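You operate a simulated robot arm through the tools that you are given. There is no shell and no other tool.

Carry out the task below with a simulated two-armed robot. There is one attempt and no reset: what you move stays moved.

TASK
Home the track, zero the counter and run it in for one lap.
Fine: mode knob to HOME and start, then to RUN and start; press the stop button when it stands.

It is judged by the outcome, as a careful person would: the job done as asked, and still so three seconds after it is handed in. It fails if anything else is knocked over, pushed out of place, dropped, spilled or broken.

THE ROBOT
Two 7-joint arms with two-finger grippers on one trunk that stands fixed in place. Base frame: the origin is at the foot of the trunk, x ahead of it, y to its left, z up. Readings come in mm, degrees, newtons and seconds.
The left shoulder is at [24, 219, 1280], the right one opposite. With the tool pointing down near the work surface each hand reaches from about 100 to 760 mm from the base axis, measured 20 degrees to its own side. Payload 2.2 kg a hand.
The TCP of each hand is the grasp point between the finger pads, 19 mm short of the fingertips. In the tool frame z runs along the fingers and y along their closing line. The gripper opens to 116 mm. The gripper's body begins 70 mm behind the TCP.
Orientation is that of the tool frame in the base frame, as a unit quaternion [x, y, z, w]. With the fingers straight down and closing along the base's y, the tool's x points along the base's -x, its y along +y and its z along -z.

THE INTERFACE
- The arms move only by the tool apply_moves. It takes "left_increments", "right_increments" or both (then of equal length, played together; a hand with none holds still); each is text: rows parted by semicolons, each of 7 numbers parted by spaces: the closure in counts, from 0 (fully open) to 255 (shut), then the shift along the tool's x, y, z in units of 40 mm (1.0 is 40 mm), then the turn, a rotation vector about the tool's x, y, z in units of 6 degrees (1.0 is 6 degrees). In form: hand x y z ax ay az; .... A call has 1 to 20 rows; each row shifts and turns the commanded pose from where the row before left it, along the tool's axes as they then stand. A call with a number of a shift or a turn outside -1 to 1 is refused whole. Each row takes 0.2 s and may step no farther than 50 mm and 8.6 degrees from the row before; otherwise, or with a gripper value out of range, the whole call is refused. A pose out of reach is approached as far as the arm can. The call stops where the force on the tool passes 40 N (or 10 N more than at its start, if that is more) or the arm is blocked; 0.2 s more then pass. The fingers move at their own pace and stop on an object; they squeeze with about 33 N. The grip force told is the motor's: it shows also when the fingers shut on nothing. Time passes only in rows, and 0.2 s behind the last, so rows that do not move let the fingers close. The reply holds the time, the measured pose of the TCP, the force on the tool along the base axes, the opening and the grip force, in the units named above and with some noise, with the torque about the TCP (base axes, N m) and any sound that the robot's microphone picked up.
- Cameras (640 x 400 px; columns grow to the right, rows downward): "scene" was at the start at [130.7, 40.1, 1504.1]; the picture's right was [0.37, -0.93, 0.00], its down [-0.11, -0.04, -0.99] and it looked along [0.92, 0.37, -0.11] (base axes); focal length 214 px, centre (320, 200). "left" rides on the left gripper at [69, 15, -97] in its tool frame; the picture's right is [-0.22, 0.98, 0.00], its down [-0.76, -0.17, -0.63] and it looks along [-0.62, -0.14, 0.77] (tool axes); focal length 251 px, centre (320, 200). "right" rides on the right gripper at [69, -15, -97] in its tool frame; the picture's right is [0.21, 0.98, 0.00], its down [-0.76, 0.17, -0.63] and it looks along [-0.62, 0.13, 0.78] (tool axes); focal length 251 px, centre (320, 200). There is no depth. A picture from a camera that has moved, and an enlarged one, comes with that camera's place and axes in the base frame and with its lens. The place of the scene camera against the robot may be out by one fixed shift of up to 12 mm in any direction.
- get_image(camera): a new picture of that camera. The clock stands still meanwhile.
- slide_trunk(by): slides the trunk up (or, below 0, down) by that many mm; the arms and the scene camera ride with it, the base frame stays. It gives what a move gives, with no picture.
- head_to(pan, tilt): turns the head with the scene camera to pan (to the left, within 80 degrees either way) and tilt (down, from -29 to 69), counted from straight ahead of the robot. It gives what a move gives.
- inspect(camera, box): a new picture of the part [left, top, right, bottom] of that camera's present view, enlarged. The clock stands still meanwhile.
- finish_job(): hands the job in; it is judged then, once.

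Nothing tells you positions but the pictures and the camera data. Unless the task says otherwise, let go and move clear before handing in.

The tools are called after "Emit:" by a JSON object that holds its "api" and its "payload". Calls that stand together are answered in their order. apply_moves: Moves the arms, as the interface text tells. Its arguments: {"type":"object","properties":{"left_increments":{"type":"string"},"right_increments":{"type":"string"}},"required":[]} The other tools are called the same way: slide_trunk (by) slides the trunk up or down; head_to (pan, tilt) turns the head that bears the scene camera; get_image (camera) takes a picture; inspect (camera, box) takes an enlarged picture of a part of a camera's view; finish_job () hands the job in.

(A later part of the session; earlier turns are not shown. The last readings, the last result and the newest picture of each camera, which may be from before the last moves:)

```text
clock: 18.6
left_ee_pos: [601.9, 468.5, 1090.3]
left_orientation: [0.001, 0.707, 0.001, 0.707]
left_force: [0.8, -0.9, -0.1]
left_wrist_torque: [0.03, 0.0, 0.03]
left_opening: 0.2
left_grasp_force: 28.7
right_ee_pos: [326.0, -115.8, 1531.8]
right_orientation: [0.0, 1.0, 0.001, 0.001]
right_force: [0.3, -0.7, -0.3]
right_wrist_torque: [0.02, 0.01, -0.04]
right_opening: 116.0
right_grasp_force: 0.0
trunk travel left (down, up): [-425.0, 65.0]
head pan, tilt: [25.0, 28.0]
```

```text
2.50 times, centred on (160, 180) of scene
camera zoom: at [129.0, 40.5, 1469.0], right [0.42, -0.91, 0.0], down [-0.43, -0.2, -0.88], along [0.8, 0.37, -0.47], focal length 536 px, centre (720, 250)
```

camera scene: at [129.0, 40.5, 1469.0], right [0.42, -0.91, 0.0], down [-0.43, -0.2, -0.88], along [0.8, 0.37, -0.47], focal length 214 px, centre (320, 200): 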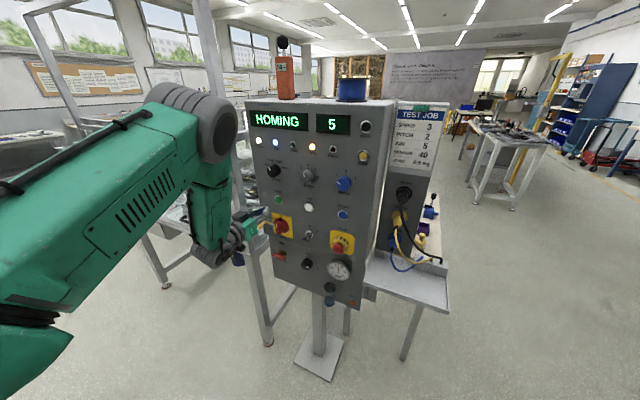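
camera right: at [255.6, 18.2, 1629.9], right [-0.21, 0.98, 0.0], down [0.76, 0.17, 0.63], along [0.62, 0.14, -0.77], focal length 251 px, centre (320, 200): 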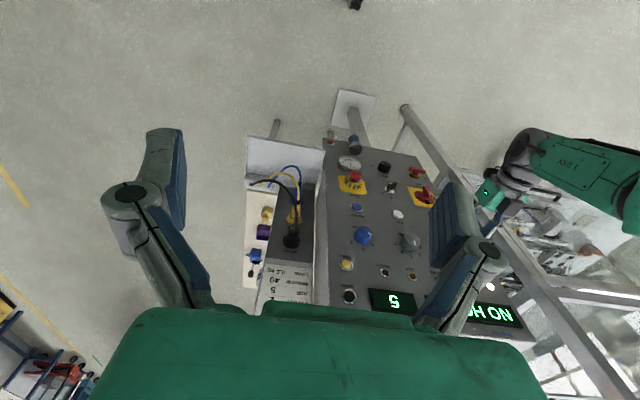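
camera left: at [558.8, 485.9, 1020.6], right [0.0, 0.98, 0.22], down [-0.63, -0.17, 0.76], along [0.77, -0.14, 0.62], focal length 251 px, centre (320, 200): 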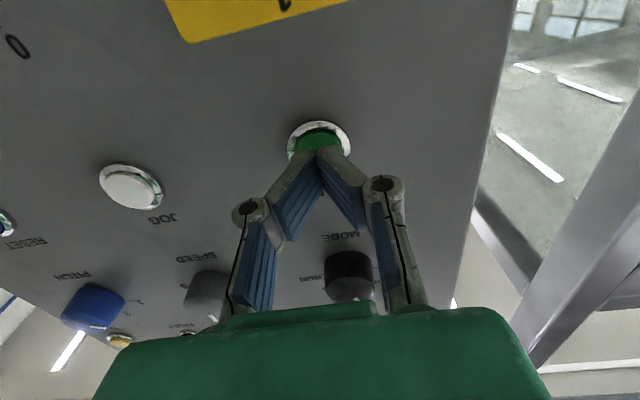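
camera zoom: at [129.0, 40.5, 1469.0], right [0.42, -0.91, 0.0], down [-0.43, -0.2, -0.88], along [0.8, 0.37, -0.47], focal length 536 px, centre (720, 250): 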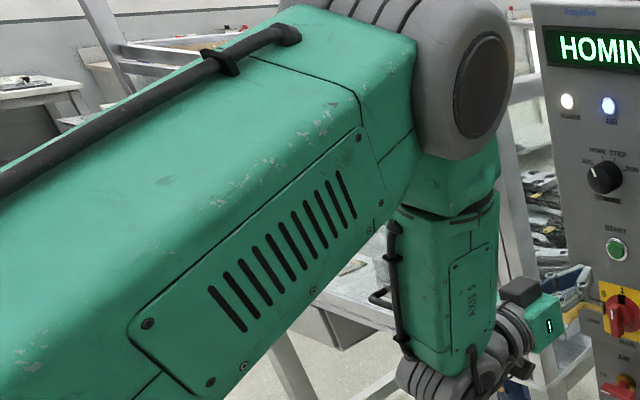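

Homing is still running. I'll use the time to bring the left hand diagonally toward ZERO, staying off the panel.

Emit:
{"api": "apply_moves", "payload": {"left_increments": "255 -0.488 -0.522 -0.02 0 0 0; 255 -0.488 -0.522 -0.02 0 0 0; 255 -0.488 -0.522 -0.02 0 0 0; 255 -0.488 -0.522 -0.02 0 0 0; 255 -0.488 -0.522 -0.02 0 0 0; 255 -0.488 -0.522 -0.02 0 0 0; 255 -0.488 -0.522 -0.02 0 0 0"}}

Emit:
{"api": "get_image", "payload": {"camera": "scene"}}

Emit:
{"api": "get_image", "payload": {"camera": "left"}}

```text
clock: 20.2
left_ee_pos: [586.7, 383.8, 1236.7]
left_orientation: [0.005, 0.707, -0.005, 0.707]
left_force: [-0.6, 0.3, -0.1]
left_wrist_torque: [-0.01, 0.02, 0.0]
left_opening: 0.1
left_grasp_force: 28.0
left hand out of reach, approached as far as the arm can: row 4, 5, 6, 7
right_ee_pos: [323.9, -113.1, 1533.9]
right_orientation: [0.0, 1.0, 0.001, 0.001]
right_force: [-0.7, -0.2, 0.2]
right_wrist_torque: [-0.01, -0.03, -0.03]
right_opening: 116.1
right_grasp_force: 0.1
trunk travel left (down, up): [-425.0, 65.0]
head pan, tilt: [25.0, 28.0]
```

```text
taken
camera scene: at [126.7, 41.5, 1469.2], right [0.42, -0.91, 0.0], down [-0.43, -0.2, -0.88], along [0.8, 0.37, -0.47], focal length 214 px, centre (320, 200)
```

scene: 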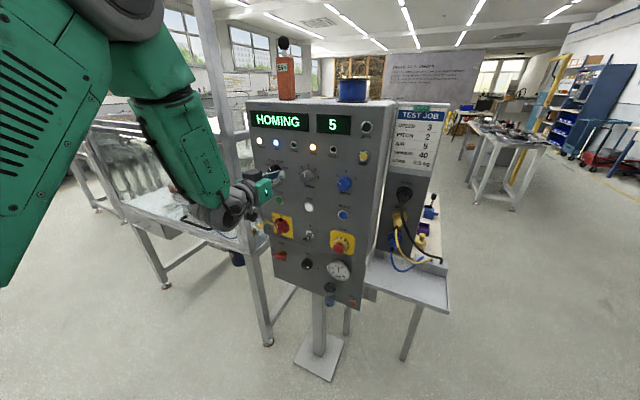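

```text
taken
camera left: at [488.7, 400.3, 1167.9], right [0.01, 0.98, 0.21], down [-0.63, -0.16, 0.76], along [0.77, -0.15, 0.62], focal length 251 px, centre (320, 200)
```

left: 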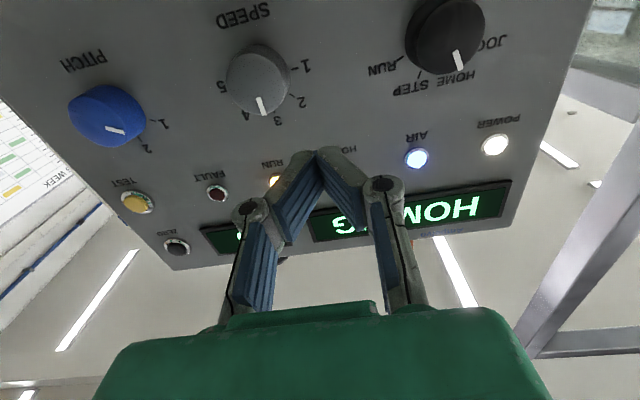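

The left arm can't reach that far right, so the right hand will take ZERO (and later STOP). I'll bring the left hand back toward MODE and swing the right hand to point forward.

Emit:
{"api": "apply_moves", "payload": {"left_increments": "255 0 0.3 0 0 0 0; 255 0 0.3 0 0 0 0; 255 0 0.3 0 0 0 0; 255 0 0.3 0 0 0 0; 255 0 0.3 0 0 0 0; 255 0 0 0 0 0 0; 255 0 0 0 0 0 0; 255 0 0 0 0 0 0; 255 0 0 0 0 0 0; 255 0 0 0 0 0 0; 255 0 0 0 0 0 0; 255 0 0 0 0 0 0; 255 0 0 0 0 0 0; 255 0 0 0 0 0 0; 255 0 0 0 0 0 0", "right_increments": "0 -0.2 0 0.283 0 -1 0; 0 -0.169 0 0.302 0 -1 0; 0 -0.137 0 0.319 0 -1 0; 0 -0.103 0 0.331 0 -1 0; 0 -0.068 0 0.34 0 -1 0; 0 -0.031 0.1 0.345 0 -1 0; 0 0.004 0.1 0.347 0 -1 0; 0 0.04 0.1 0.344 0 -1 0; 0 0.076 0.2 0.338 0 -1 0; 0 0.111 0.2 0.328 0 -1 0; 100 0.145 0.2 0.315 0 -1 0; 150 0.178 0.2 0.298 0 -1 0; 200 0.207 0.2 0.277 0 -1 0; 255 0.235 0.2 0.255 0 -1 0; 255 0.26 0.2 0.229 0 -1 0"}}

Emit:
{"api": "get_image", "payload": {"camera": "scene"}}

Emit:
{"api": "get_image", "payload": {"camera": "right"}}

Emit:
{"api": "get_image", "payload": {"camera": "left"}}

```text
clock: 23.4
left_ee_pos: [589.2, 446.3, 1234.3]
left_orientation: [0.0, 0.707, -0.001, 0.707]
left_force: [-0.2, 0.3, 0.7]
left_wrist_torque: [-0.01, -0.01, 0.01]
left_opening: 0.2
left_grasp_force: 28.6
right_ee_pos: [446.0, -41.0, 1362.7]
right_orientation: [-0.001, 0.707, 0.001, 0.707]
right_force: [0.7, 0.6, -0.5]
right_wrist_torque: [-0.02, -0.06, -0.02]
right_opening: 0.0
right_grasp_force: 28.5
trunk travel left (down, up): [-425.0, 65.0]
head pan, tilt: [25.0, 28.0]
```

```text
taken
camera scene: at [129.7, 45.5, 1468.8], right [0.42, -0.91, 0.0], down [-0.43, -0.2, -0.88], along [0.8, 0.37, -0.47], focal length 214 px, centre (320, 200)
```

scene: 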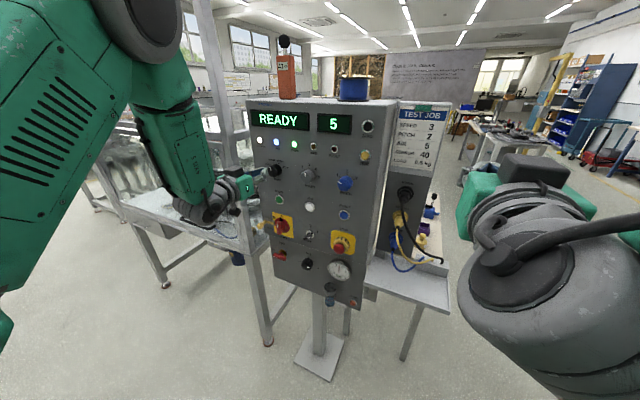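

```text
taken
camera right: at [350.1, -56.2, 1293.1], right [0.0, 0.98, -0.21], down [-0.63, 0.17, 0.76], along [0.77, 0.14, 0.62], focal length 251 px, centre (320, 200)
```

right: 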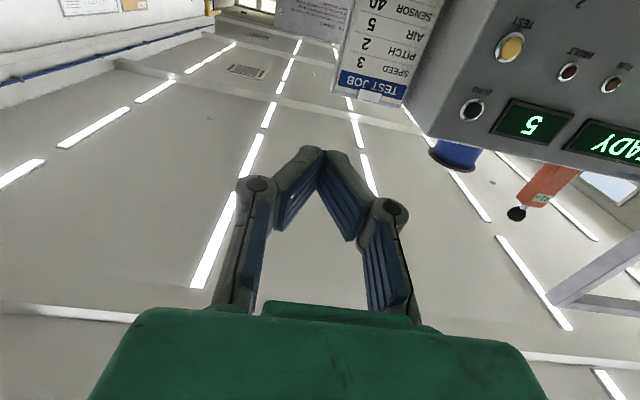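

```text
taken
camera left: at [490.5, 461.5, 1165.0], right [0.0, 0.98, 0.21], down [-0.63, -0.17, 0.76], along [0.77, -0.14, 0.62], focal length 251 px, centre (320, 200)
```

left: 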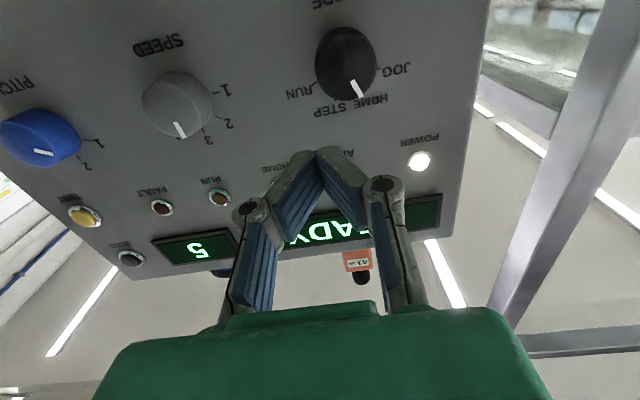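

Homing finished: READY with the HOME lamp lit. Now I'll move the right hand toward ZERO, at about y 170, z 1366.

Emit:
{"api": "apply_moves", "payload": {"right_increments": "255 0 0.66 0.3 0 0 0; 255 0 0.66 0.3 0 0 0; 255 0 0.66 0.3 0 0 0; 255 0 0.66 0.3 0 0 0; 255 0 0.66 0.3 0 0 0; 255 0 0.66 0.3 0 0 0; 255 0 0.66 0.3 0 0 0; 255 0 0.66 0.3 0 0 0; 255 0 0 0 0 0 0"}}

Emit:
{"api": "get_image", "payload": {"camera": "right"}}

Emit:
{"api": "get_image", "payload": {"camera": "scene"}}

Emit:
{"api": "inspect", "payload": {"camera": "scene", "box": [240, 100, 400, 220]}}

```text
clock: 25.6
left_ee_pos: [580.7, 442.9, 1237.6]
left_orientation: [0.0, 0.705, 0.001, 0.709]
left_force: [0.4, -0.3, 0.2]
left_wrist_torque: [0.01, 0.0, 0.0]
left_opening: 0.0
left_grasp_force: 28.4
right_ee_pos: [559.7, 124.7, 1409.3]
right_orientation: [0.052, 0.698, 0.008, 0.714]
right_force: [-0.4, 0.0, -0.3]
right_wrist_torque: [0.01, 0.02, 0.01]
right_opening: 0.1
right_grasp_force: 28.7
trunk travel left (down, up): [-425.0, 65.0]
head pan, tilt: [25.0, 28.0]
stopped in row 9 (right hand): the arm was blocked; the commanded pose is now the measured one
```

```text
taken
camera right: at [465.0, 122.1, 1339.0], right [0.07, 0.99, -0.13], down [-0.64, 0.14, 0.75], along [0.77, 0.03, 0.64], focal length 251 px, centre (320, 200)
```

right: 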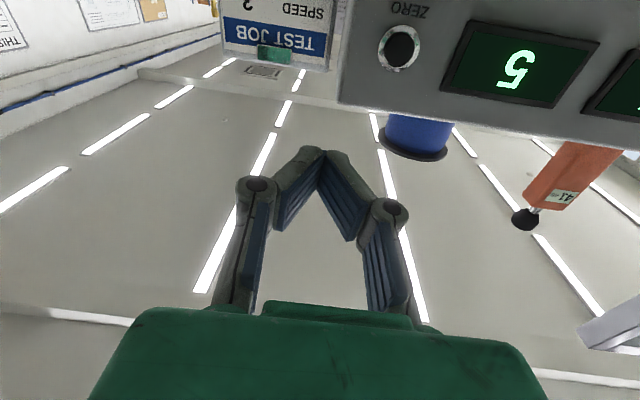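

```text
taken
camera scene: at [128.0, 45.4, 1469.0], right [0.42, -0.91, 0.0], down [-0.43, -0.2, -0.88], along [0.8, 0.37, -0.47], focal length 214 px, centre (320, 200)
```

scene: 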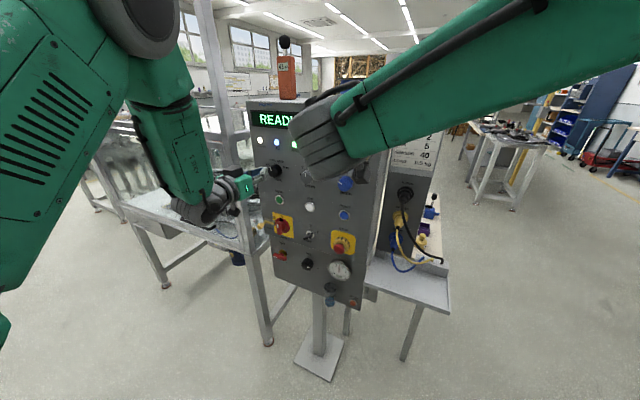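

```text
3.33 times, centred on (320, 160) of scene
camera zoom: at [128.0, 45.4, 1469.0], right [0.42, -0.91, 0.0], down [-0.43, -0.2, -0.88], along [0.8, 0.37, -0.47], focal length 715 px, centre (320, 333)
```

zoom: 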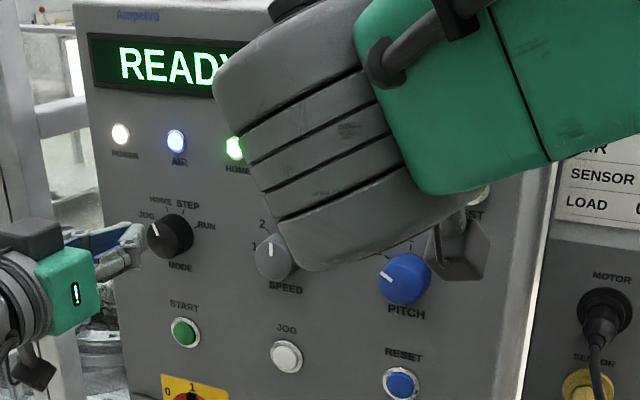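

The right arm was blocked crossing over with its hand straight ahead. I'll back it off a little and yaw the hand to the left, so the wrist follows the arm's natural line, then check.

Emit:
{"api": "apply_moves", "payload": {"right_increments": "255 0 -0.3 -0.1 -1 0 -0.4; 255 0 -0.3 -0.1 -1 0 -0.4; 255 0 -0.2 -0.1 -1 0 0; 255 0 -0.2 -0.1 -1 0 0; 255 0 -0.2 -0.1 -1 0 0; 255 0 -0.2 -0.1 -1 0 0; 255 0 0 0 0 0 0"}}

Emit:
{"api": "get_image", "payload": {"camera": "scene"}}

Emit:
{"api": "get_image", "payload": {"camera": "right"}}

```text
clock: 27.2
left_ee_pos: [583.1, 438.6, 1241.0]
left_orientation: [0.003, 0.705, 0.001, 0.709]
left_force: [0.1, 0.2, 0.2]
left_wrist_torque: [0.0, 0.04, 0.02]
left_opening: 0.1
left_grasp_force: 28.5
right_ee_pos: [547.1, 60.5, 1408.4]
right_orientation: [-0.199, 0.669, 0.195, 0.689]
right_force: [-1.0, 0.1, 0.6]
right_wrist_torque: [0.0, 0.0, -0.03]
right_opening: 0.0
right_grasp_force: 28.6
trunk travel left (down, up): [-425.0, 65.0]
head pan, tilt: [25.0, 28.0]
```

```text
taken
camera scene: at [130.1, 37.9, 1469.0], right [0.42, -0.91, 0.0], down [-0.43, -0.2, -0.88], along [0.8, 0.37, -0.47], focal length 214 px, centre (320, 200)
```

scene: 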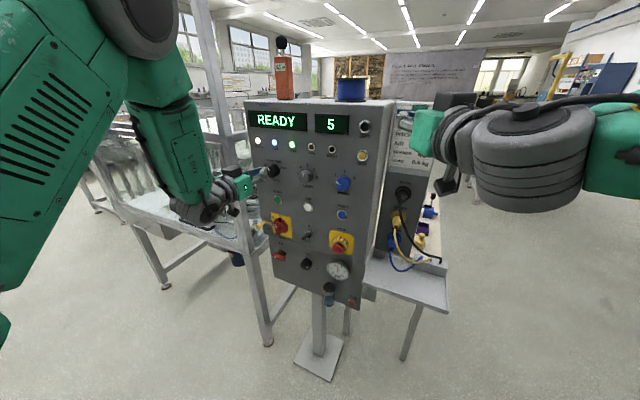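

```text
taken
camera right: at [475.7, -2.2, 1337.7], right [-0.52, 0.83, -0.23], down [-0.65, -0.2, 0.74], along [0.56, 0.53, 0.64], focal length 251 px, centre (320, 200)
```

right: 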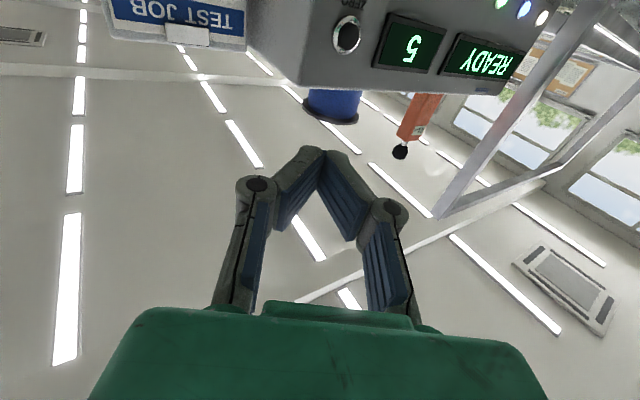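

The yawed right hand reaches well, and the ZERO button computes to about [688, 169, 1366]. Moving to a standoff in front of it.

Emit:
{"api": "apply_moves", "payload": {"right_increments": "255 0.275 0.369 0.63 0 0 0; 255 0.275 0.369 0.63 0 0 0; 255 0.275 0.369 0.63 0 0 0; 255 0.275 0.369 0.63 0 0 0; 255 0 0 0 0 0 0"}}

Emit:
{"api": "get_image", "payload": {"camera": "right"}}

Emit:
{"api": "get_image", "payload": {"camera": "scene"}}

Emit:
{"api": "apply_moves", "payload": {"right_increments": "255 0 0 0 0 0 0"}}

```text
clock: 28.4
left_ee_pos: [581.9, 444.8, 1236.6]
left_orientation: [0.0, 0.706, 0.0, 0.709]
left_force: [0.2, 0.2, 0.3]
left_wrist_torque: [0.02, 0.01, 0.0]
left_opening: 0.0
left_grasp_force: 28.2
right_ee_pos: [561.5, 94.9, 1396.6]
right_orientation: [-0.201, 0.671, 0.193, 0.687]
right_force: [0.1, 0.1, 0.2]
right_wrist_torque: [-0.01, 0.04, 0.01]
right_opening: 0.1
right_grasp_force: 28.7
right hand out of reach, approached as far as the arm can: row 2, 3, 4
trunk travel left (down, up): [-425.0, 65.0]
head pan, tilt: [25.0, 28.0]
```

```text
taken
camera right: at [489.9, 31.2, 1326.8], right [-0.52, 0.82, -0.23], down [-0.64, -0.2, 0.74], along [0.57, 0.53, 0.63], focal length 251 px, centre (320, 200)
```

right: 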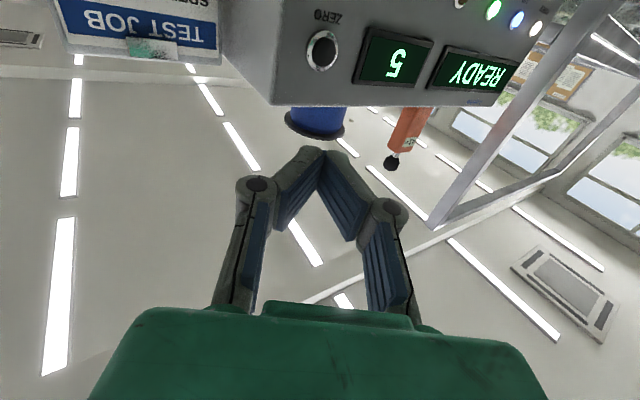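

```text
taken
camera scene: at [130.3, 45.1, 1468.8], right [0.42, -0.91, 0.0], down [-0.43, -0.2, -0.88], along [0.8, 0.37, -0.47], focal length 214 px, centre (320, 200)
```

scene: 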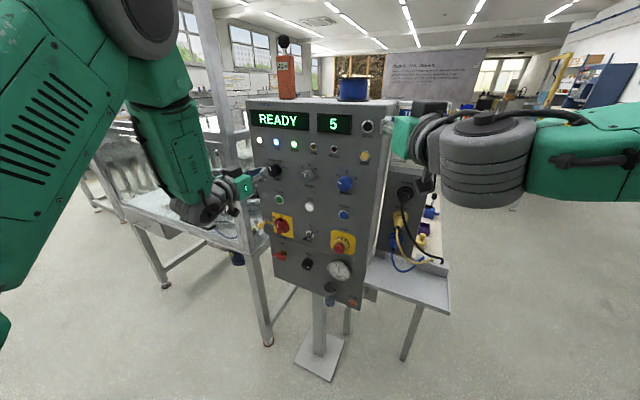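

```text
clock: 28.9
left_ee_pos: [583.8, 440.7, 1238.3]
left_orientation: [0.002, 0.706, 0.0, 0.708]
left_force: [-0.3, -0.3, 0.6]
left_wrist_torque: [0.02, -0.02, 0.03]
left_opening: 0.0
left_grasp_force: 28.5
right_ee_pos: [562.5, 90.0, 1397.8]
right_orientation: [-0.2, 0.671, 0.194, 0.688]
right_force: [0.5, 0.0, 0.4]
right_wrist_torque: [-0.01, -0.03, 0.03]
right_opening: 0.1
right_grasp_force: 28.7
trunk travel left (down, up): [-425.0, 65.0]
head pan, tilt: [25.0, 28.0]
```

The right hand runs out of joint range just short of ZERO. A hand pitched downward should suit the left arm better there, since ZERO is almost straight ahead of the left shoulder. I'll retreat the right hand and pitch the left one 45° down, away from the panel.

Emit:
{"api": "apply_moves", "payload": {"left_increments": "255 0 0 -0.5 0 0 0; 255 0 0 -0.5 0 1 0; 255 0 0 0 0 1 0; 255 0 0 0 0 1 0; 255 0 0 0 0 1 0; 255 0 0 0 0 1 0; 255 0 0 0 0 1 0; 255 0 0 0 0 1 0; 255 0 0 0 0 0.5 0", "right_increments": "255 0 -0.53 -0.58 0 0 0; 255 0 -0.53 -0.58 0 0 0; 255 0 -0.53 -0.58 0 0 0; 255 0 -0.53 -0.58 0 0 0; 255 0 -0.53 -0.58 0 0 0; 255 0 0 0 0 0 0; 255 0 0 0 0 0 0; 255 0 0 0 0 0 0; 255 0 0 0 0 0 0"}}

Emit:
{"api": "get_image", "payload": {"camera": "scene"}}

Emit:
{"api": "get_image", "payload": {"camera": "left"}}

```text
clock: 30.9
left_ee_pos: [542.8, 442.1, 1238.8]
left_orientation: [0.0, 0.923, 0.002, 0.384]
left_force: [-0.8, 0.4, -0.2]
left_wrist_torque: [0.0, 0.01, -0.04]
left_opening: 0.0
left_grasp_force: 28.4
right_ee_pos: [519.4, -61.8, 1394.6]
right_orientation: [-0.199, 0.67, 0.194, 0.688]
right_force: [0.5, 0.1, 0.2]
right_wrist_torque: [-0.01, 0.01, 0.0]
right_opening: 0.0
right_grasp_force: 28.1
trunk travel left (down, up): [-425.0, 65.0]
head pan, tilt: [25.0, 28.0]
```

```text
taken
camera scene: at [129.1, 41.3, 1469.0], right [0.42, -0.91, 0.0], down [-0.43, -0.2, -0.88], along [0.8, 0.37, -0.47], focal length 214 px, centre (320, 200)
```

scene: 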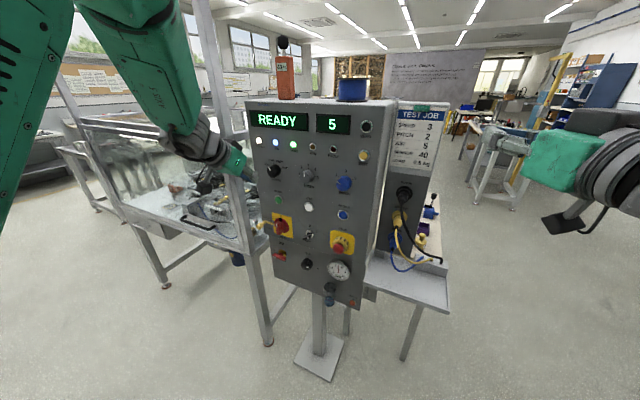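

```text
taken
camera left: at [424.8, 457.4, 1257.4], right [0.15, 0.98, 0.16], down [0.08, -0.17, 0.98], along [0.98, -0.14, -0.11], focal length 251 px, centre (320, 200)
```

left: 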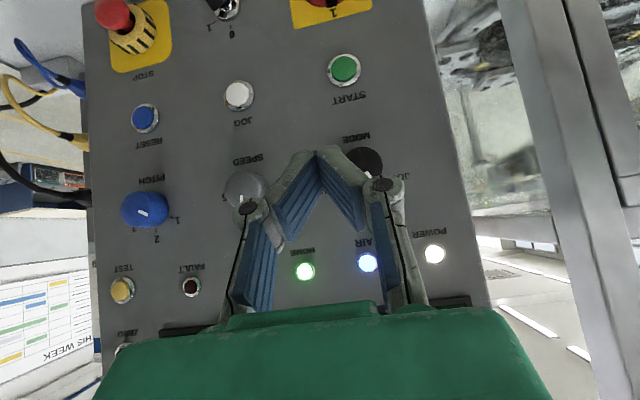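

With the hand pitched 45° I have a good straight view of the panel, and the HOME lamp is lit. Moving the left hand across toward ZERO, keeping x≈543.

Emit:
{"api": "apply_moves", "payload": {"left_increments": "255 -0.235 -0.68 -0.235 0 0 0; 255 -0.235 -0.68 -0.235 0 0 0; 255 -0.235 -0.68 -0.235 0 0 0; 255 -0.235 -0.68 -0.235 0 0 0; 255 -0.235 -0.68 -0.235 0 0 0; 255 -0.235 -0.68 -0.235 0 0 0; 255 -0.235 -0.68 -0.235 0 0 0; 255 -0.235 -0.68 -0.235 0 0 0; 255 -0.235 -0.68 -0.235 0 0 0; 255 -0.235 -0.68 -0.235 0 0 0; 255 0 0 0 0 0 0"}}

Emit:
{"api": "get_image", "payload": {"camera": "scene"}}

Emit:
{"api": "get_image", "payload": {"camera": "left"}}

```text
clock: 33.2
left_ee_pos: [579.4, 176.6, 1356.7]
left_orientation: [-0.002, 0.924, -0.004, 0.384]
left_force: [0.5, 0.4, 0.2]
left_wrist_torque: [-0.02, 0.01, -0.01]
left_opening: 0.0
left_grasp_force: 27.7
left hand out of reach, approached as far as the arm can: row 7, 8, 9, 10
right_ee_pos: [519.7, -65.1, 1395.9]
right_orientation: [-0.198, 0.67, 0.195, 0.689]
right_force: [-0.9, -0.1, 0.4]
right_wrist_torque: [-0.02, 0.02, -0.02]
right_opening: 0.0
right_grasp_force: 28.3
trunk travel left (down, up): [-425.0, 65.0]
head pan, tilt: [25.0, 28.0]
```

```text
taken
camera scene: at [136.6, 17.9, 1478.4], right [0.21, -0.98, 0.0], down [-0.37, -0.08, -0.92], along [0.9, 0.2, -0.38], focal length 214 px, centre (320, 200)
```

scene: 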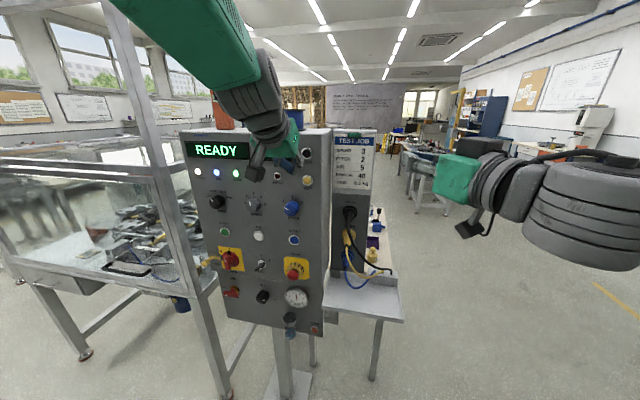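

```text
taken
camera left: at [462.0, 192.1, 1376.0], right [0.15, 0.98, 0.14], down [0.08, -0.16, 0.98], along [0.99, -0.14, -0.11], focal length 251 px, centre (320, 200)
```

left: 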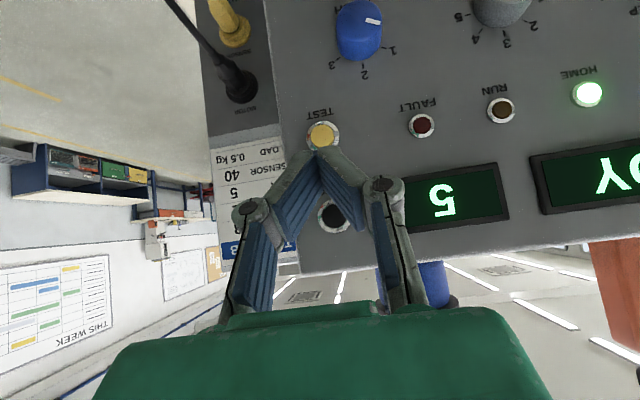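

The left arm can reach ZERO, but its upper arm is nudging my head camera aside. I'll turn the head away to relieve that, then edge forward and up toward ZERO.

Emit:
{"api": "head_to", "payload": {"pan": -5, "tilt": 20}}

Emit:
{"api": "apply_moves", "payload": {"left_increments": "255 -0.32 -0.06 0.15 0 0 0; 255 -0.32 -0.06 0.15 0 0 0; 255 -0.32 -0.06 0.15 0 0 0; 255 0 0 0 0 0 0"}}

Emit:
{"api": "get_image", "payload": {"camera": "scene"}}

Emit:
{"api": "get_image", "payload": {"camera": "left"}}

Emit:
{"api": "get_image", "payload": {"camera": "right"}}

```text
clock: 34.2
left_ee_pos: [579.9, 178.5, 1356.7]
left_orientation: [-0.001, 0.923, -0.002, 0.385]
left_force: [0.4, -0.3, -0.9]
left_wrist_torque: [0.02, -0.01, 0.02]
left_opening: 0.1
left_grasp_force: 28.8
right_ee_pos: [521.1, -63.6, 1396.8]
right_orientation: [-0.199, 0.669, 0.195, 0.689]
right_force: [0.2, 0.5, 0.9]
right_wrist_torque: [0.0, 0.0, 0.01]
right_opening: 0.2
right_grasp_force: 28.6
trunk travel left (down, up): [-425.0, 65.0]
head pan, tilt: [-5.0, 20.0]
```

```text
clock: 35.2
left_ee_pos: [619.5, 168.6, 1370.6]
left_orientation: [0.0, 0.923, 0.003, 0.384]
left_force: [0.6, -0.1, 0.6]
left_wrist_torque: [0.0, -0.05, 0.02]
left_opening: 0.1
left_grasp_force: 28.7
right_ee_pos: [518.5, -63.1, 1395.5]
right_orientation: [-0.199, 0.669, 0.194, 0.689]
right_force: [-0.2, 0.1, 0.0]
right_wrist_torque: [0.0, 0.0, 0.02]
right_opening: 0.1
right_grasp_force: 28.8
trunk travel left (down, up): [-425.0, 65.0]
head pan, tilt: [-5.0, 20.0]
```

```text
taken
camera scene: at [138.7, -8.1, 1481.9], right [-0.09, -1.0, 0.0], down [-0.34, 0.03, -0.94], along [0.93, -0.08, -0.35], focal length 214 px, centre (320, 200)
```

scene: 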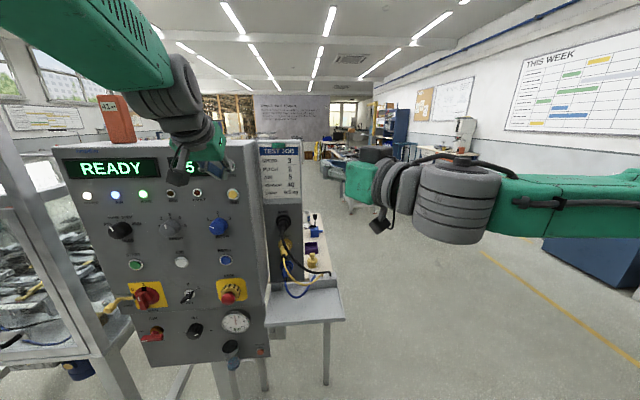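

```text
taken
camera left: at [500.8, 184.1, 1389.4], right [0.15, 0.98, 0.16], down [0.08, -0.17, 0.98], along [0.98, -0.14, -0.11], focal length 251 px, centre (320, 200)
```

left: 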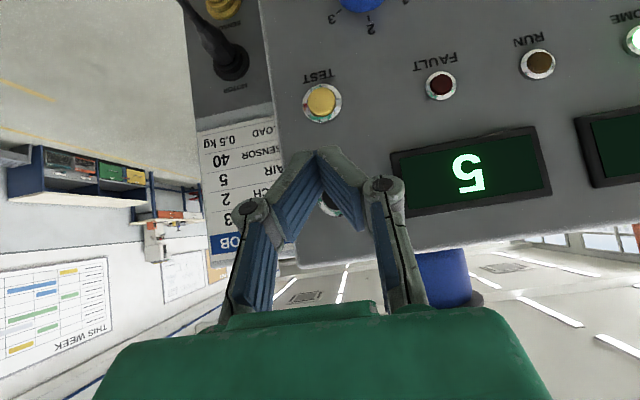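

```text
taken
camera right: at [448.7, -126.7, 1325.4], right [-0.52, 0.83, -0.23], down [-0.64, -0.2, 0.74], along [0.56, 0.53, 0.63], focal length 251 px, centre (320, 200)
```

right: 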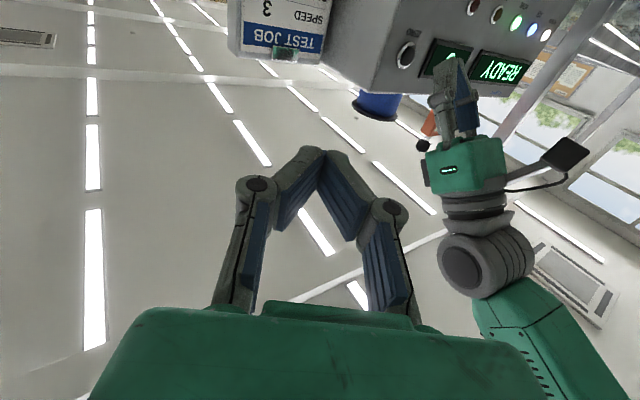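

ZERO computes consistently to y 169, z 1366.5, and the left hand is lined up. Closing to just short of the button.

Emit:
{"api": "apply_moves", "payload": {"left_increments": "255 -0.35 0.01 0.33 0 0 0; 255 -0.34 0 0.33 0 0 0; 255 0 0 0 0 0 0"}}

Emit:
{"api": "inspect", "payload": {"camera": "scene", "box": [150, 130, 250, 200]}}

Emit:
{"api": "inspect", "payload": {"camera": "left", "box": [240, 60, 420, 260]}}

Emit:
{"api": "inspect", "payload": {"camera": "right", "box": [370, 0, 550, 110]}}

```text
clock: 36.0
left_ee_pos: [656.1, 168.9, 1371.2]
left_orientation: [0.002, 0.922, 0.002, 0.386]
left_force: [-0.3, 0.1, -0.4]
left_wrist_torque: [0.03, -0.01, 0.01]
left_opening: 0.1
left_grasp_force: 28.6
right_ee_pos: [519.0, -63.4, 1395.6]
right_orientation: [-0.199, 0.669, 0.194, 0.689]
right_force: [0.3, -0.5, -0.5]
right_wrist_torque: [0.04, 0.03, -0.03]
right_opening: 0.3
right_grasp_force: 28.4
trunk travel left (down, up): [-425.0, 65.0]
head pan, tilt: [-5.0, 20.0]
```

```text
5.71 times, centred on (200, 165) of scene
camera zoom: at [138.4, -7.6, 1481.9], right [-0.09, -1.0, 0.0], down [-0.34, 0.03, -0.94], along [0.94, -0.08, -0.34], focal length 1226 px, centre (1006, 400)
```

zoom: 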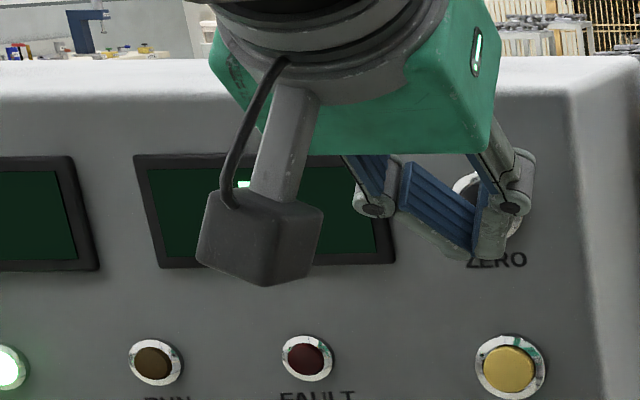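

```text
2.00 times, centred on (330, 160) of left
camera zoom: at [537.7, 184.3, 1391.0], right [0.15, 0.98, 0.16], down [0.08, -0.17, 0.98], along [0.99, -0.14, -0.11], focal length 503 px, centre (300, 280)
```

zoom: 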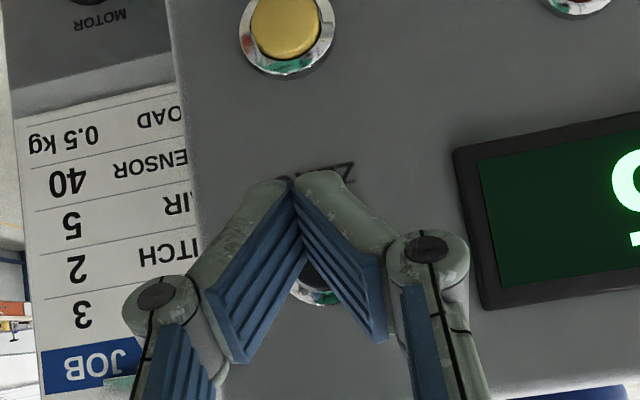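

```text
3.56 times, centred on (460, 55) of right
camera zoom: at [447.9, -126.6, 1325.8], right [-0.52, 0.82, -0.23], down [-0.64, -0.2, 0.74], along [0.56, 0.53, 0.64], focal length 894 px, centre (-178, 716)
```

zoom: 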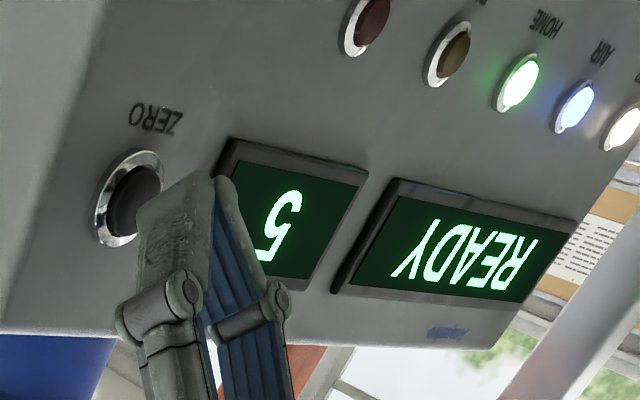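

Looks aligned but slightly low; I'll raise 4 mm and press in small steps.

Emit:
{"api": "apply_moves", "payload": {"left_increments": "255 -0.07 0 -0.07 0 0 0; 255 -0.05 0 0.05 0 0 0; 255 -0.05 0 0.05 0 0 0; 255 -0.05 0 0.05 0 0 0; 255 -0.035 0 0.035 0 0 0"}}

Emit:
{"api": "inspect", "payload": {"camera": "right", "box": [370, 0, 550, 110]}}

```text
clock: 37.2
left_ee_pos: [666.7, 170.0, 1376.7]
left_orientation: [0.001, 0.923, 0.002, 0.384]
left_force: [-2.0, -1.0, -0.7]
left_wrist_torque: [-0.03, 0.05, 0.01]
left_opening: 6.2
left_grasp_force: 28.0
right_ee_pos: [519.9, -62.6, 1395.5]
right_orientation: [-0.2, 0.669, 0.195, 0.689]
right_force: [0.4, -0.2, 0.3]
right_wrist_torque: [-0.01, -0.01, 0.01]
right_opening: 0.0
right_grasp_force: 28.2
trunk travel left (down, up): [-425.0, 65.0]
head pan, tilt: [-5.0, 20.0]
heard: click
```

```text
3.56 times, centred on (460, 55) of right
camera zoom: at [448.8, -126.8, 1325.3], right [-0.52, 0.83, -0.23], down [-0.64, -0.2, 0.74], along [0.56, 0.53, 0.63], focal length 894 px, centre (-178, 716)
```

zoom: 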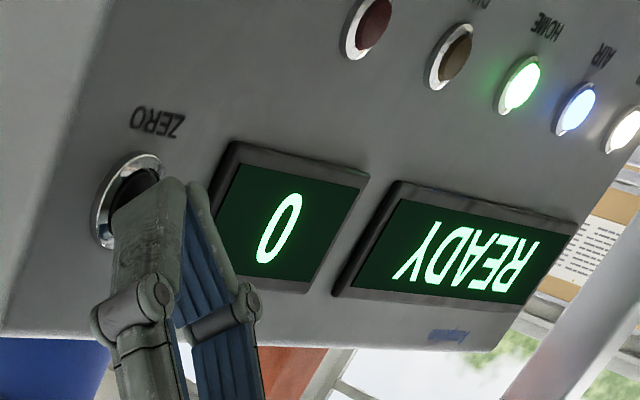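

Click heard and the counter now reads 0. I'll back away, return the left hand along the same path and point it forward again at MODE.

Emit:
{"api": "apply_moves", "payload": {"left_increments": "255 0.41 0 -0.41 0 0 0; 255 0.41 0 -0.41 0 0 0; 255 0.41 0 -0.41 0 0 0; 255 0.307 0.627 0.134 0 0 0; 255 0.307 0.627 0.134 0 0 0; 255 0.307 0.627 0.134 0 0 0; 255 0.307 0.627 0.134 0 0 0; 255 0.307 0.627 0.134 0 0 0; 255 0.307 0.627 0.134 0 0 0; 255 0.307 0.627 0.134 0 0 0; 255 0.307 0.627 0.134 0 0 0; 255 0.307 0.627 0.134 0 0 0; 255 0.307 0.627 0.134 0 0 0; 255 0.307 0.627 0.134 0 0 0; 255 0 0 0 0 0 0"}}

Emit:
{"api": "get_image", "payload": {"camera": "scene"}}

Emit:
{"api": "get_image", "payload": {"camera": "left"}}

```text
clock: 40.4
left_ee_pos: [545.4, 449.5, 1237.2]
left_orientation: [0.0, 0.923, 0.001, 0.385]
left_force: [-0.1, 0.3, 0.0]
left_wrist_torque: [0.02, -0.02, 0.01]
left_opening: 0.1
left_grasp_force: 28.0
right_ee_pos: [520.6, -58.8, 1397.0]
right_orientation: [-0.201, 0.67, 0.195, 0.688]
right_force: [0.3, -0.1, 0.1]
right_wrist_torque: [0.0, 0.0, -0.02]
right_opening: 0.3
right_grasp_force: 28.0
trunk travel left (down, up): [-425.0, 65.0]
head pan, tilt: [-5.0, 20.0]
```

```text
taken
camera scene: at [138.8, -3.1, 1481.9], right [-0.09, -1.0, 0.0], down [-0.34, 0.03, -0.94], along [0.93, -0.08, -0.35], focal length 214 px, centre (320, 200)
```

scene: 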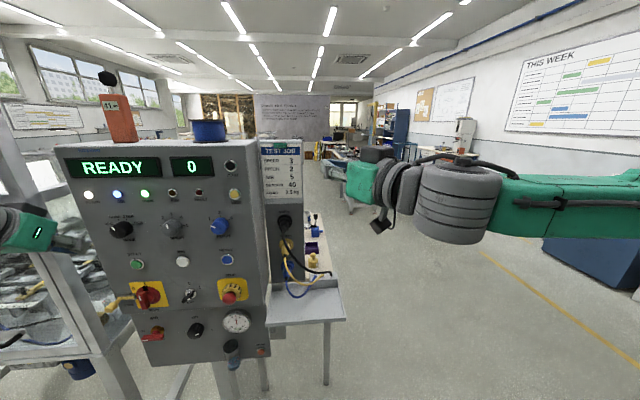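

```text
taken
camera left: at [427.4, 465.0, 1256.7], right [0.15, 0.98, 0.15], down [0.08, -0.17, 0.98], along [0.98, -0.14, -0.11], focal length 251 px, centre (320, 200)
```

left: 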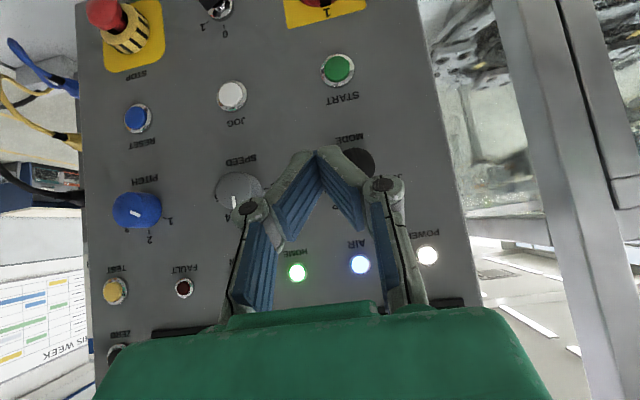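

Everything is back as it was: READY, 0, HOME lamp lit. Pitching the left hand forward again.

Emit:
{"api": "apply_moves", "payload": {"left_increments": "255 0 0 0 0 -1 0; 255 0 0 0 0 -1 0; 255 0 0 0 0 -1 0; 200 0 0 0 0 -1 0; 150 0 0 0 0 -1 0; 100 0 0 0 0 -1 0; 100 0 0 0 0 -1 0; 100 0 0 0 0 -0.5 0; 100 0.43 0.25 0.5 0 0 0; 100 0.43 0.25 0.5 0 0 0; 100 0 0 0 0 0 -0.95; 100 0 0 0 0 0 -0.95; 100 0 0 0 0 0 -0.95; 100 0 0 0 0 0 -0.95; 100 0 0 0 0 0 -0.95; 100 0 0 0 0 0 -0.95; 100 0 0 0 0 0 -0.95; 100 0 0 0 0 0 0"}}

Emit:
{"api": "inspect", "payload": {"camera": "left", "box": [220, 20, 420, 160]}}

Emit:
{"api": "apply_moves", "payload": {"left_increments": "100 0 0 0 0 0 0"}}

Emit:
{"api": "apply_moves", "payload": {"left_increments": "100 0 0 0 0 0 0"}}

```text
clock: 44.2
left_ee_pos: [585.6, 469.2, 1203.7]
left_orientation: [-0.241, 0.663, -0.242, 0.666]
left_force: [0.9, -0.5, 0.4]
left_wrist_torque: [-0.02, -0.02, -0.02]
left_opening: 70.6
left_grasp_force: 0.1
right_ee_pos: [519.4, -60.4, 1397.5]
right_orientation: [-0.2, 0.669, 0.195, 0.688]
right_force: [0.1, -0.5, 1.7]
right_wrist_torque: [0.02, 0.01, 0.03]
right_opening: 0.0
right_grasp_force: 28.6
trunk travel left (down, up): [-425.0, 65.0]
head pan, tilt: [-5.0, 20.0]
```

```text
2.86 times, centred on (320, 90) of left
camera zoom: at [488.7, 436.4, 1140.5], right [0.0, 0.89, -0.46], down [-0.64, 0.36, 0.68], along [0.77, 0.29, 0.56], focal length 718 px, centre (320, 514)
```

zoom: 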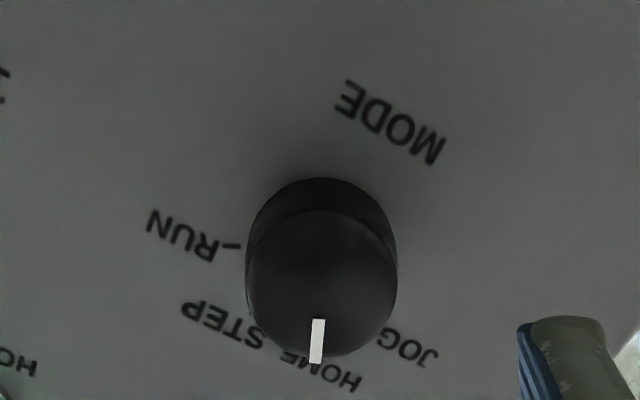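

```text
clock: 44.6
left_ee_pos: [585.7, 469.3, 1203.2]
left_orientation: [-0.24, 0.663, -0.241, 0.667]
left_force: [-0.4, -0.6, 0.8]
left_wrist_torque: [-0.01, -0.01, -0.02]
left_opening: 70.4
left_grasp_force: 0.0
right_ee_pos: [519.4, -60.4, 1396.0]
right_orientation: [-0.2, 0.669, 0.194, 0.689]
right_force: [0.2, -0.1, 0.5]
right_wrist_torque: [-0.04, 0.0, 0.03]
right_opening: 0.0
right_grasp_force: 28.6
trunk travel left (down, up): [-425.0, 65.0]
head pan, tilt: [-5.0, 20.0]
```

```text
clock: 45.0
left_ee_pos: [585.5, 469.1, 1202.0]
left_orientation: [-0.24, 0.664, -0.241, 0.666]
left_force: [0.0, -0.4, 0.0]
left_wrist_torque: [-0.01, 0.04, 0.03]
left_opening: 70.4
left_grasp_force: 0.1
right_ee_pos: [519.4, -60.8, 1396.2]
right_orientation: [-0.2, 0.67, 0.194, 0.689]
right_force: [-0.1, 0.8, -0.1]
right_wrist_torque: [0.0, -0.01, 0.0]
right_opening: 0.1
right_grasp_force: 27.8
trunk travel left (down, up): [-425.0, 65.0]
head pan, tilt: [-5.0, 20.0]
```

Well aligned with the knob, hand pre-rolled to match HOME. Advancing and gripping.

Emit:
{"api": "apply_moves", "payload": {"left_increments": "100 0 0 0.49 0 0 0; 100 0 0 0.49 0 0 0; 100 0 0 0.49 0 0 0; 100 0 0 0.48 0 0 0; 100 0 0 0 0 0 0; 255 0 0 0 0 0 0; 255 0 0 0 0 0 0; 255 0 0 0 0 0 0"}}

Emit:
{"api": "get_image", "payload": {"camera": "left"}}

```text
clock: 46.8
left_ee_pos: [663.5, 467.5, 1202.1]
left_orientation: [-0.239, 0.663, -0.243, 0.666]
left_force: [3.4, -0.7, 0.3]
left_wrist_torque: [0.03, 0.2, -0.19]
left_opening: 41.8
left_grasp_force: 45.2
right_ee_pos: [519.7, -61.2, 1396.1]
right_orientation: [-0.2, 0.67, 0.195, 0.688]
right_force: [-0.3, -0.1, -0.1]
right_wrist_torque: [0.0, -0.01, -0.01]
right_opening: 0.0
right_grasp_force: 29.6
trunk travel left (down, up): [-425.0, 65.0]
head pan, tilt: [-5.0, 20.0]
```

```text
taken
camera left: at [566.6, 435.7, 1139.8], right [0.0, 0.89, -0.46], down [-0.64, 0.36, 0.69], along [0.77, 0.29, 0.57], focal length 251 px, centre (320, 200)
```

left: 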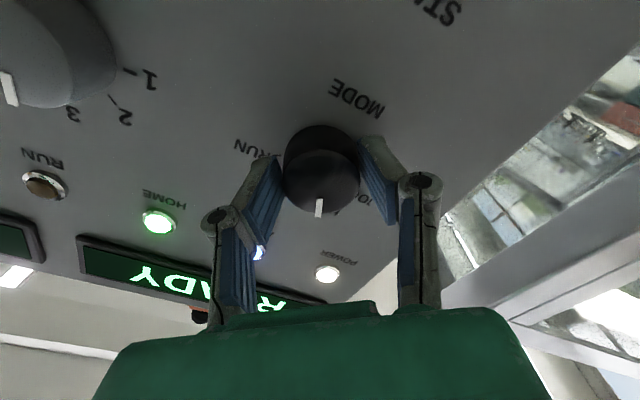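

Good grip. Turning clockwise 80° from HOME to RUN.

Emit:
{"api": "apply_moves", "payload": {"left_increments": "255 0 0 0 0 0 0.95; 255 0 0 0 0 0 0.95; 255 0 0 0 0 0 0.95; 255 0 0 0 0 0 0.95; 255 0 0 0 0 0 0.95; 255 0 0 0 0 0 0.95; 255 0 0 0 0 0 0.95; 255 0 0 0 0 0 0.95; 255 0 0 0 0 0 0.95; 255 0 0 0 0 0 0.95; 255 0 0 0 0 0 0.95; 255 0 0 0 0 0 0.95; 255 0 0 0 0 0 0.95; 255 0 0 0 0 0 0.95; 255 0 0 0 0 0 0"}}

Emit:
{"api": "get_image", "payload": {"camera": "left"}}

Emit:
{"api": "inspect", "payload": {"camera": "scene", "box": [50, 140, 270, 290]}}

```text
clock: 50.0
left_ee_pos: [664.5, 472.1, 1202.2]
left_orientation: [0.241, 0.663, 0.242, 0.666]
left_force: [-0.9, 7.5, -3.9]
left_wrist_torque: [0.03, 0.62, 0.27]
left_opening: 41.9
left_grasp_force: 45.1
right_ee_pos: [520.0, -58.5, 1396.4]
right_orientation: [-0.201, 0.67, 0.194, 0.688]
right_force: [-0.2, 1.1, -0.2]
right_wrist_torque: [0.0, 0.03, 0.04]
right_opening: 0.0
right_grasp_force: 28.5
trunk travel left (down, up): [-425.0, 65.0]
head pan, tilt: [-5.0, 20.0]
```

```text
taken
camera left: at [566.5, 527.5, 1159.6], right [0.0, 0.61, 0.79], down [-0.63, -0.61, 0.47], along [0.77, -0.5, 0.39], focal length 251 px, centre (320, 200)
```

left: 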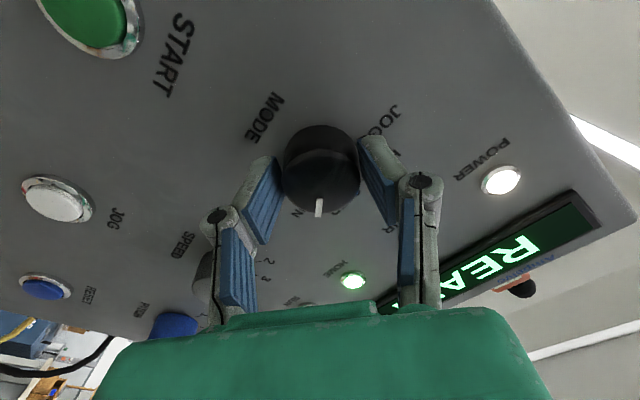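

```text
2.67 times, centred on (160, 215) of scene
camera zoom: at [140.8, -0.3, 1481.7], right [-0.09, -1.0, 0.0], down [-0.35, 0.03, -0.94], along [0.93, -0.08, -0.35], focal length 572 px, centre (747, 160)
```

zoom: 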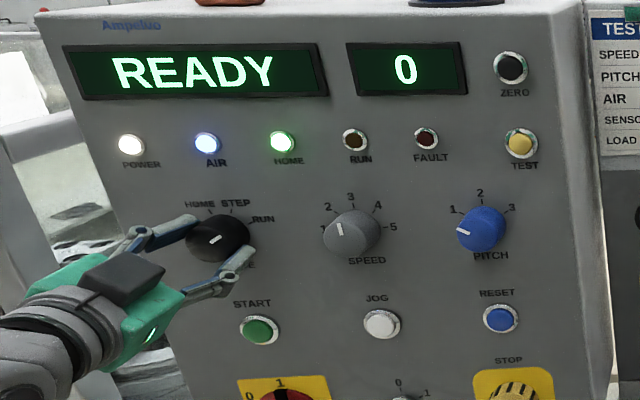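

The knob followed the hand and now points at RUN. Releasing, backing off and unrolling to check.

Emit:
{"api": "apply_moves", "payload": {"left_increments": "100 0 0 0 0 0 0; 100 0 0 0 0 0 0; 100 0 0 -0.65 0 0 0; 100 0 0 -0.65 0 0 0; 100 0 0 -0.65 0 0 0; 150 0 0 0 0 0 -0.95; 200 0 0 0 0 0 -0.95; 255 0 0 0 0 0 -0.95; 255 0 0 0 0 0 -0.95; 255 0 0 0 0 0 -0.95; 255 0 0 0 0 0 -0.95; 255 0 0 0 0 0 -0.95; 255 0.71 0 0 0 0 0; 255 0.71 0 0 0 0 0; 255 0.71 0 0 0 0 0; 255 0.71 0 0 0 0 0; 255 0 0 0 0 0 0"}}

Emit:
{"api": "get_image", "payload": {"camera": "left"}}

Emit:
{"api": "inspect", "payload": {"camera": "scene", "box": [50, 140, 270, 290]}}

Emit:
{"api": "apply_moves", "payload": {"left_increments": "255 0 0 0 0 0 0"}}

Emit:
{"api": "inspect", "payload": {"camera": "left", "box": [240, 40, 400, 180]}}

```text
clock: 53.6
left_ee_pos: [584.8, 470.0, 1088.9]
left_orientation: [0.0, 0.705, 0.001, 0.709]
left_force: [-0.3, -0.5, -1.0]
left_wrist_torque: [0.01, 0.01, -0.02]
left_opening: 0.2
left_grasp_force: 28.2
right_ee_pos: [519.2, -60.2, 1395.1]
right_orientation: [-0.2, 0.67, 0.195, 0.688]
right_force: [0.6, -0.3, 1.1]
right_wrist_torque: [0.02, -0.02, 0.01]
right_opening: 0.3
right_grasp_force: 28.0
trunk travel left (down, up): [-425.0, 65.0]
head pan, tilt: [-5.0, 20.0]
```

```text
taken
camera left: at [487.7, 484.8, 1020.1], right [0.0, 0.98, 0.22], down [-0.64, -0.17, 0.75], along [0.77, -0.14, 0.62], focal length 251 px, centre (320, 200)
```

left: 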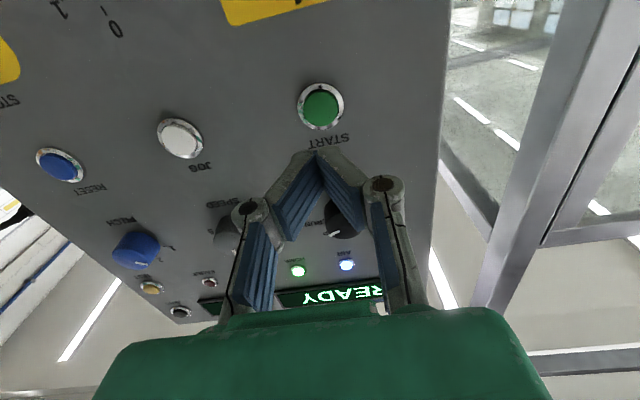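

```text
2.67 times, centred on (160, 215) of scene
camera zoom: at [139.1, -4.1, 1481.9], right [-0.09, -1.0, 0.0], down [-0.34, 0.03, -0.94], along [0.93, -0.08, -0.35], focal length 572 px, centre (747, 160)
```

zoom: 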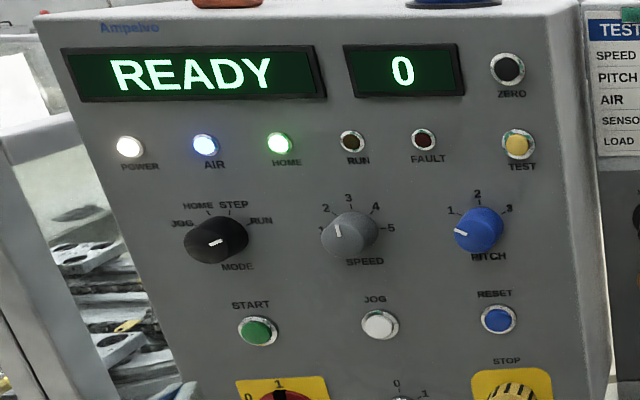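

```text
clock: 54.0
left_ee_pos: [586.1, 469.3, 1089.2]
left_orientation: [0.0, 0.706, 0.001, 0.709]
left_force: [0.0, -0.5, -0.1]
left_wrist_torque: [-0.01, 0.03, 0.02]
left_opening: 0.0
left_grasp_force: 28.7
right_ee_pos: [520.3, -60.6, 1395.2]
right_orientation: [-0.199, 0.67, 0.193, 0.689]
right_force: [0.1, 0.5, -1.1]
right_wrist_torque: [0.0, 0.01, 0.03]
right_opening: 0.0
right_grasp_force: 29.2
trunk travel left (down, up): [-425.0, 65.0]
head pan, tilt: [-5.0, 20.0]
```

```text
2.86 times, centred on (320, 110) of left
camera zoom: at [488.6, 484.6, 1019.8], right [0.0, 0.98, 0.22], down [-0.64, -0.17, 0.75], along [0.77, -0.14, 0.62], focal length 718 px, centre (320, 457)
```

zoom: 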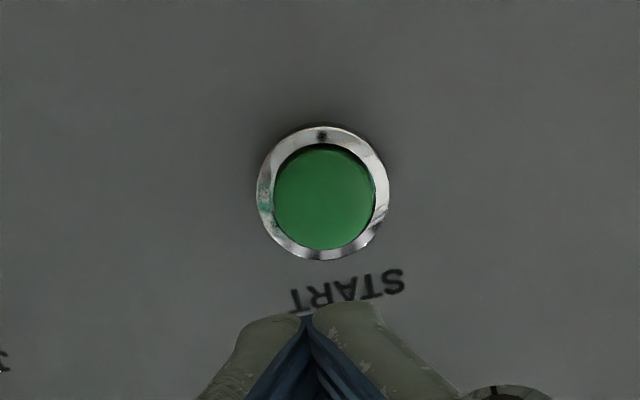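

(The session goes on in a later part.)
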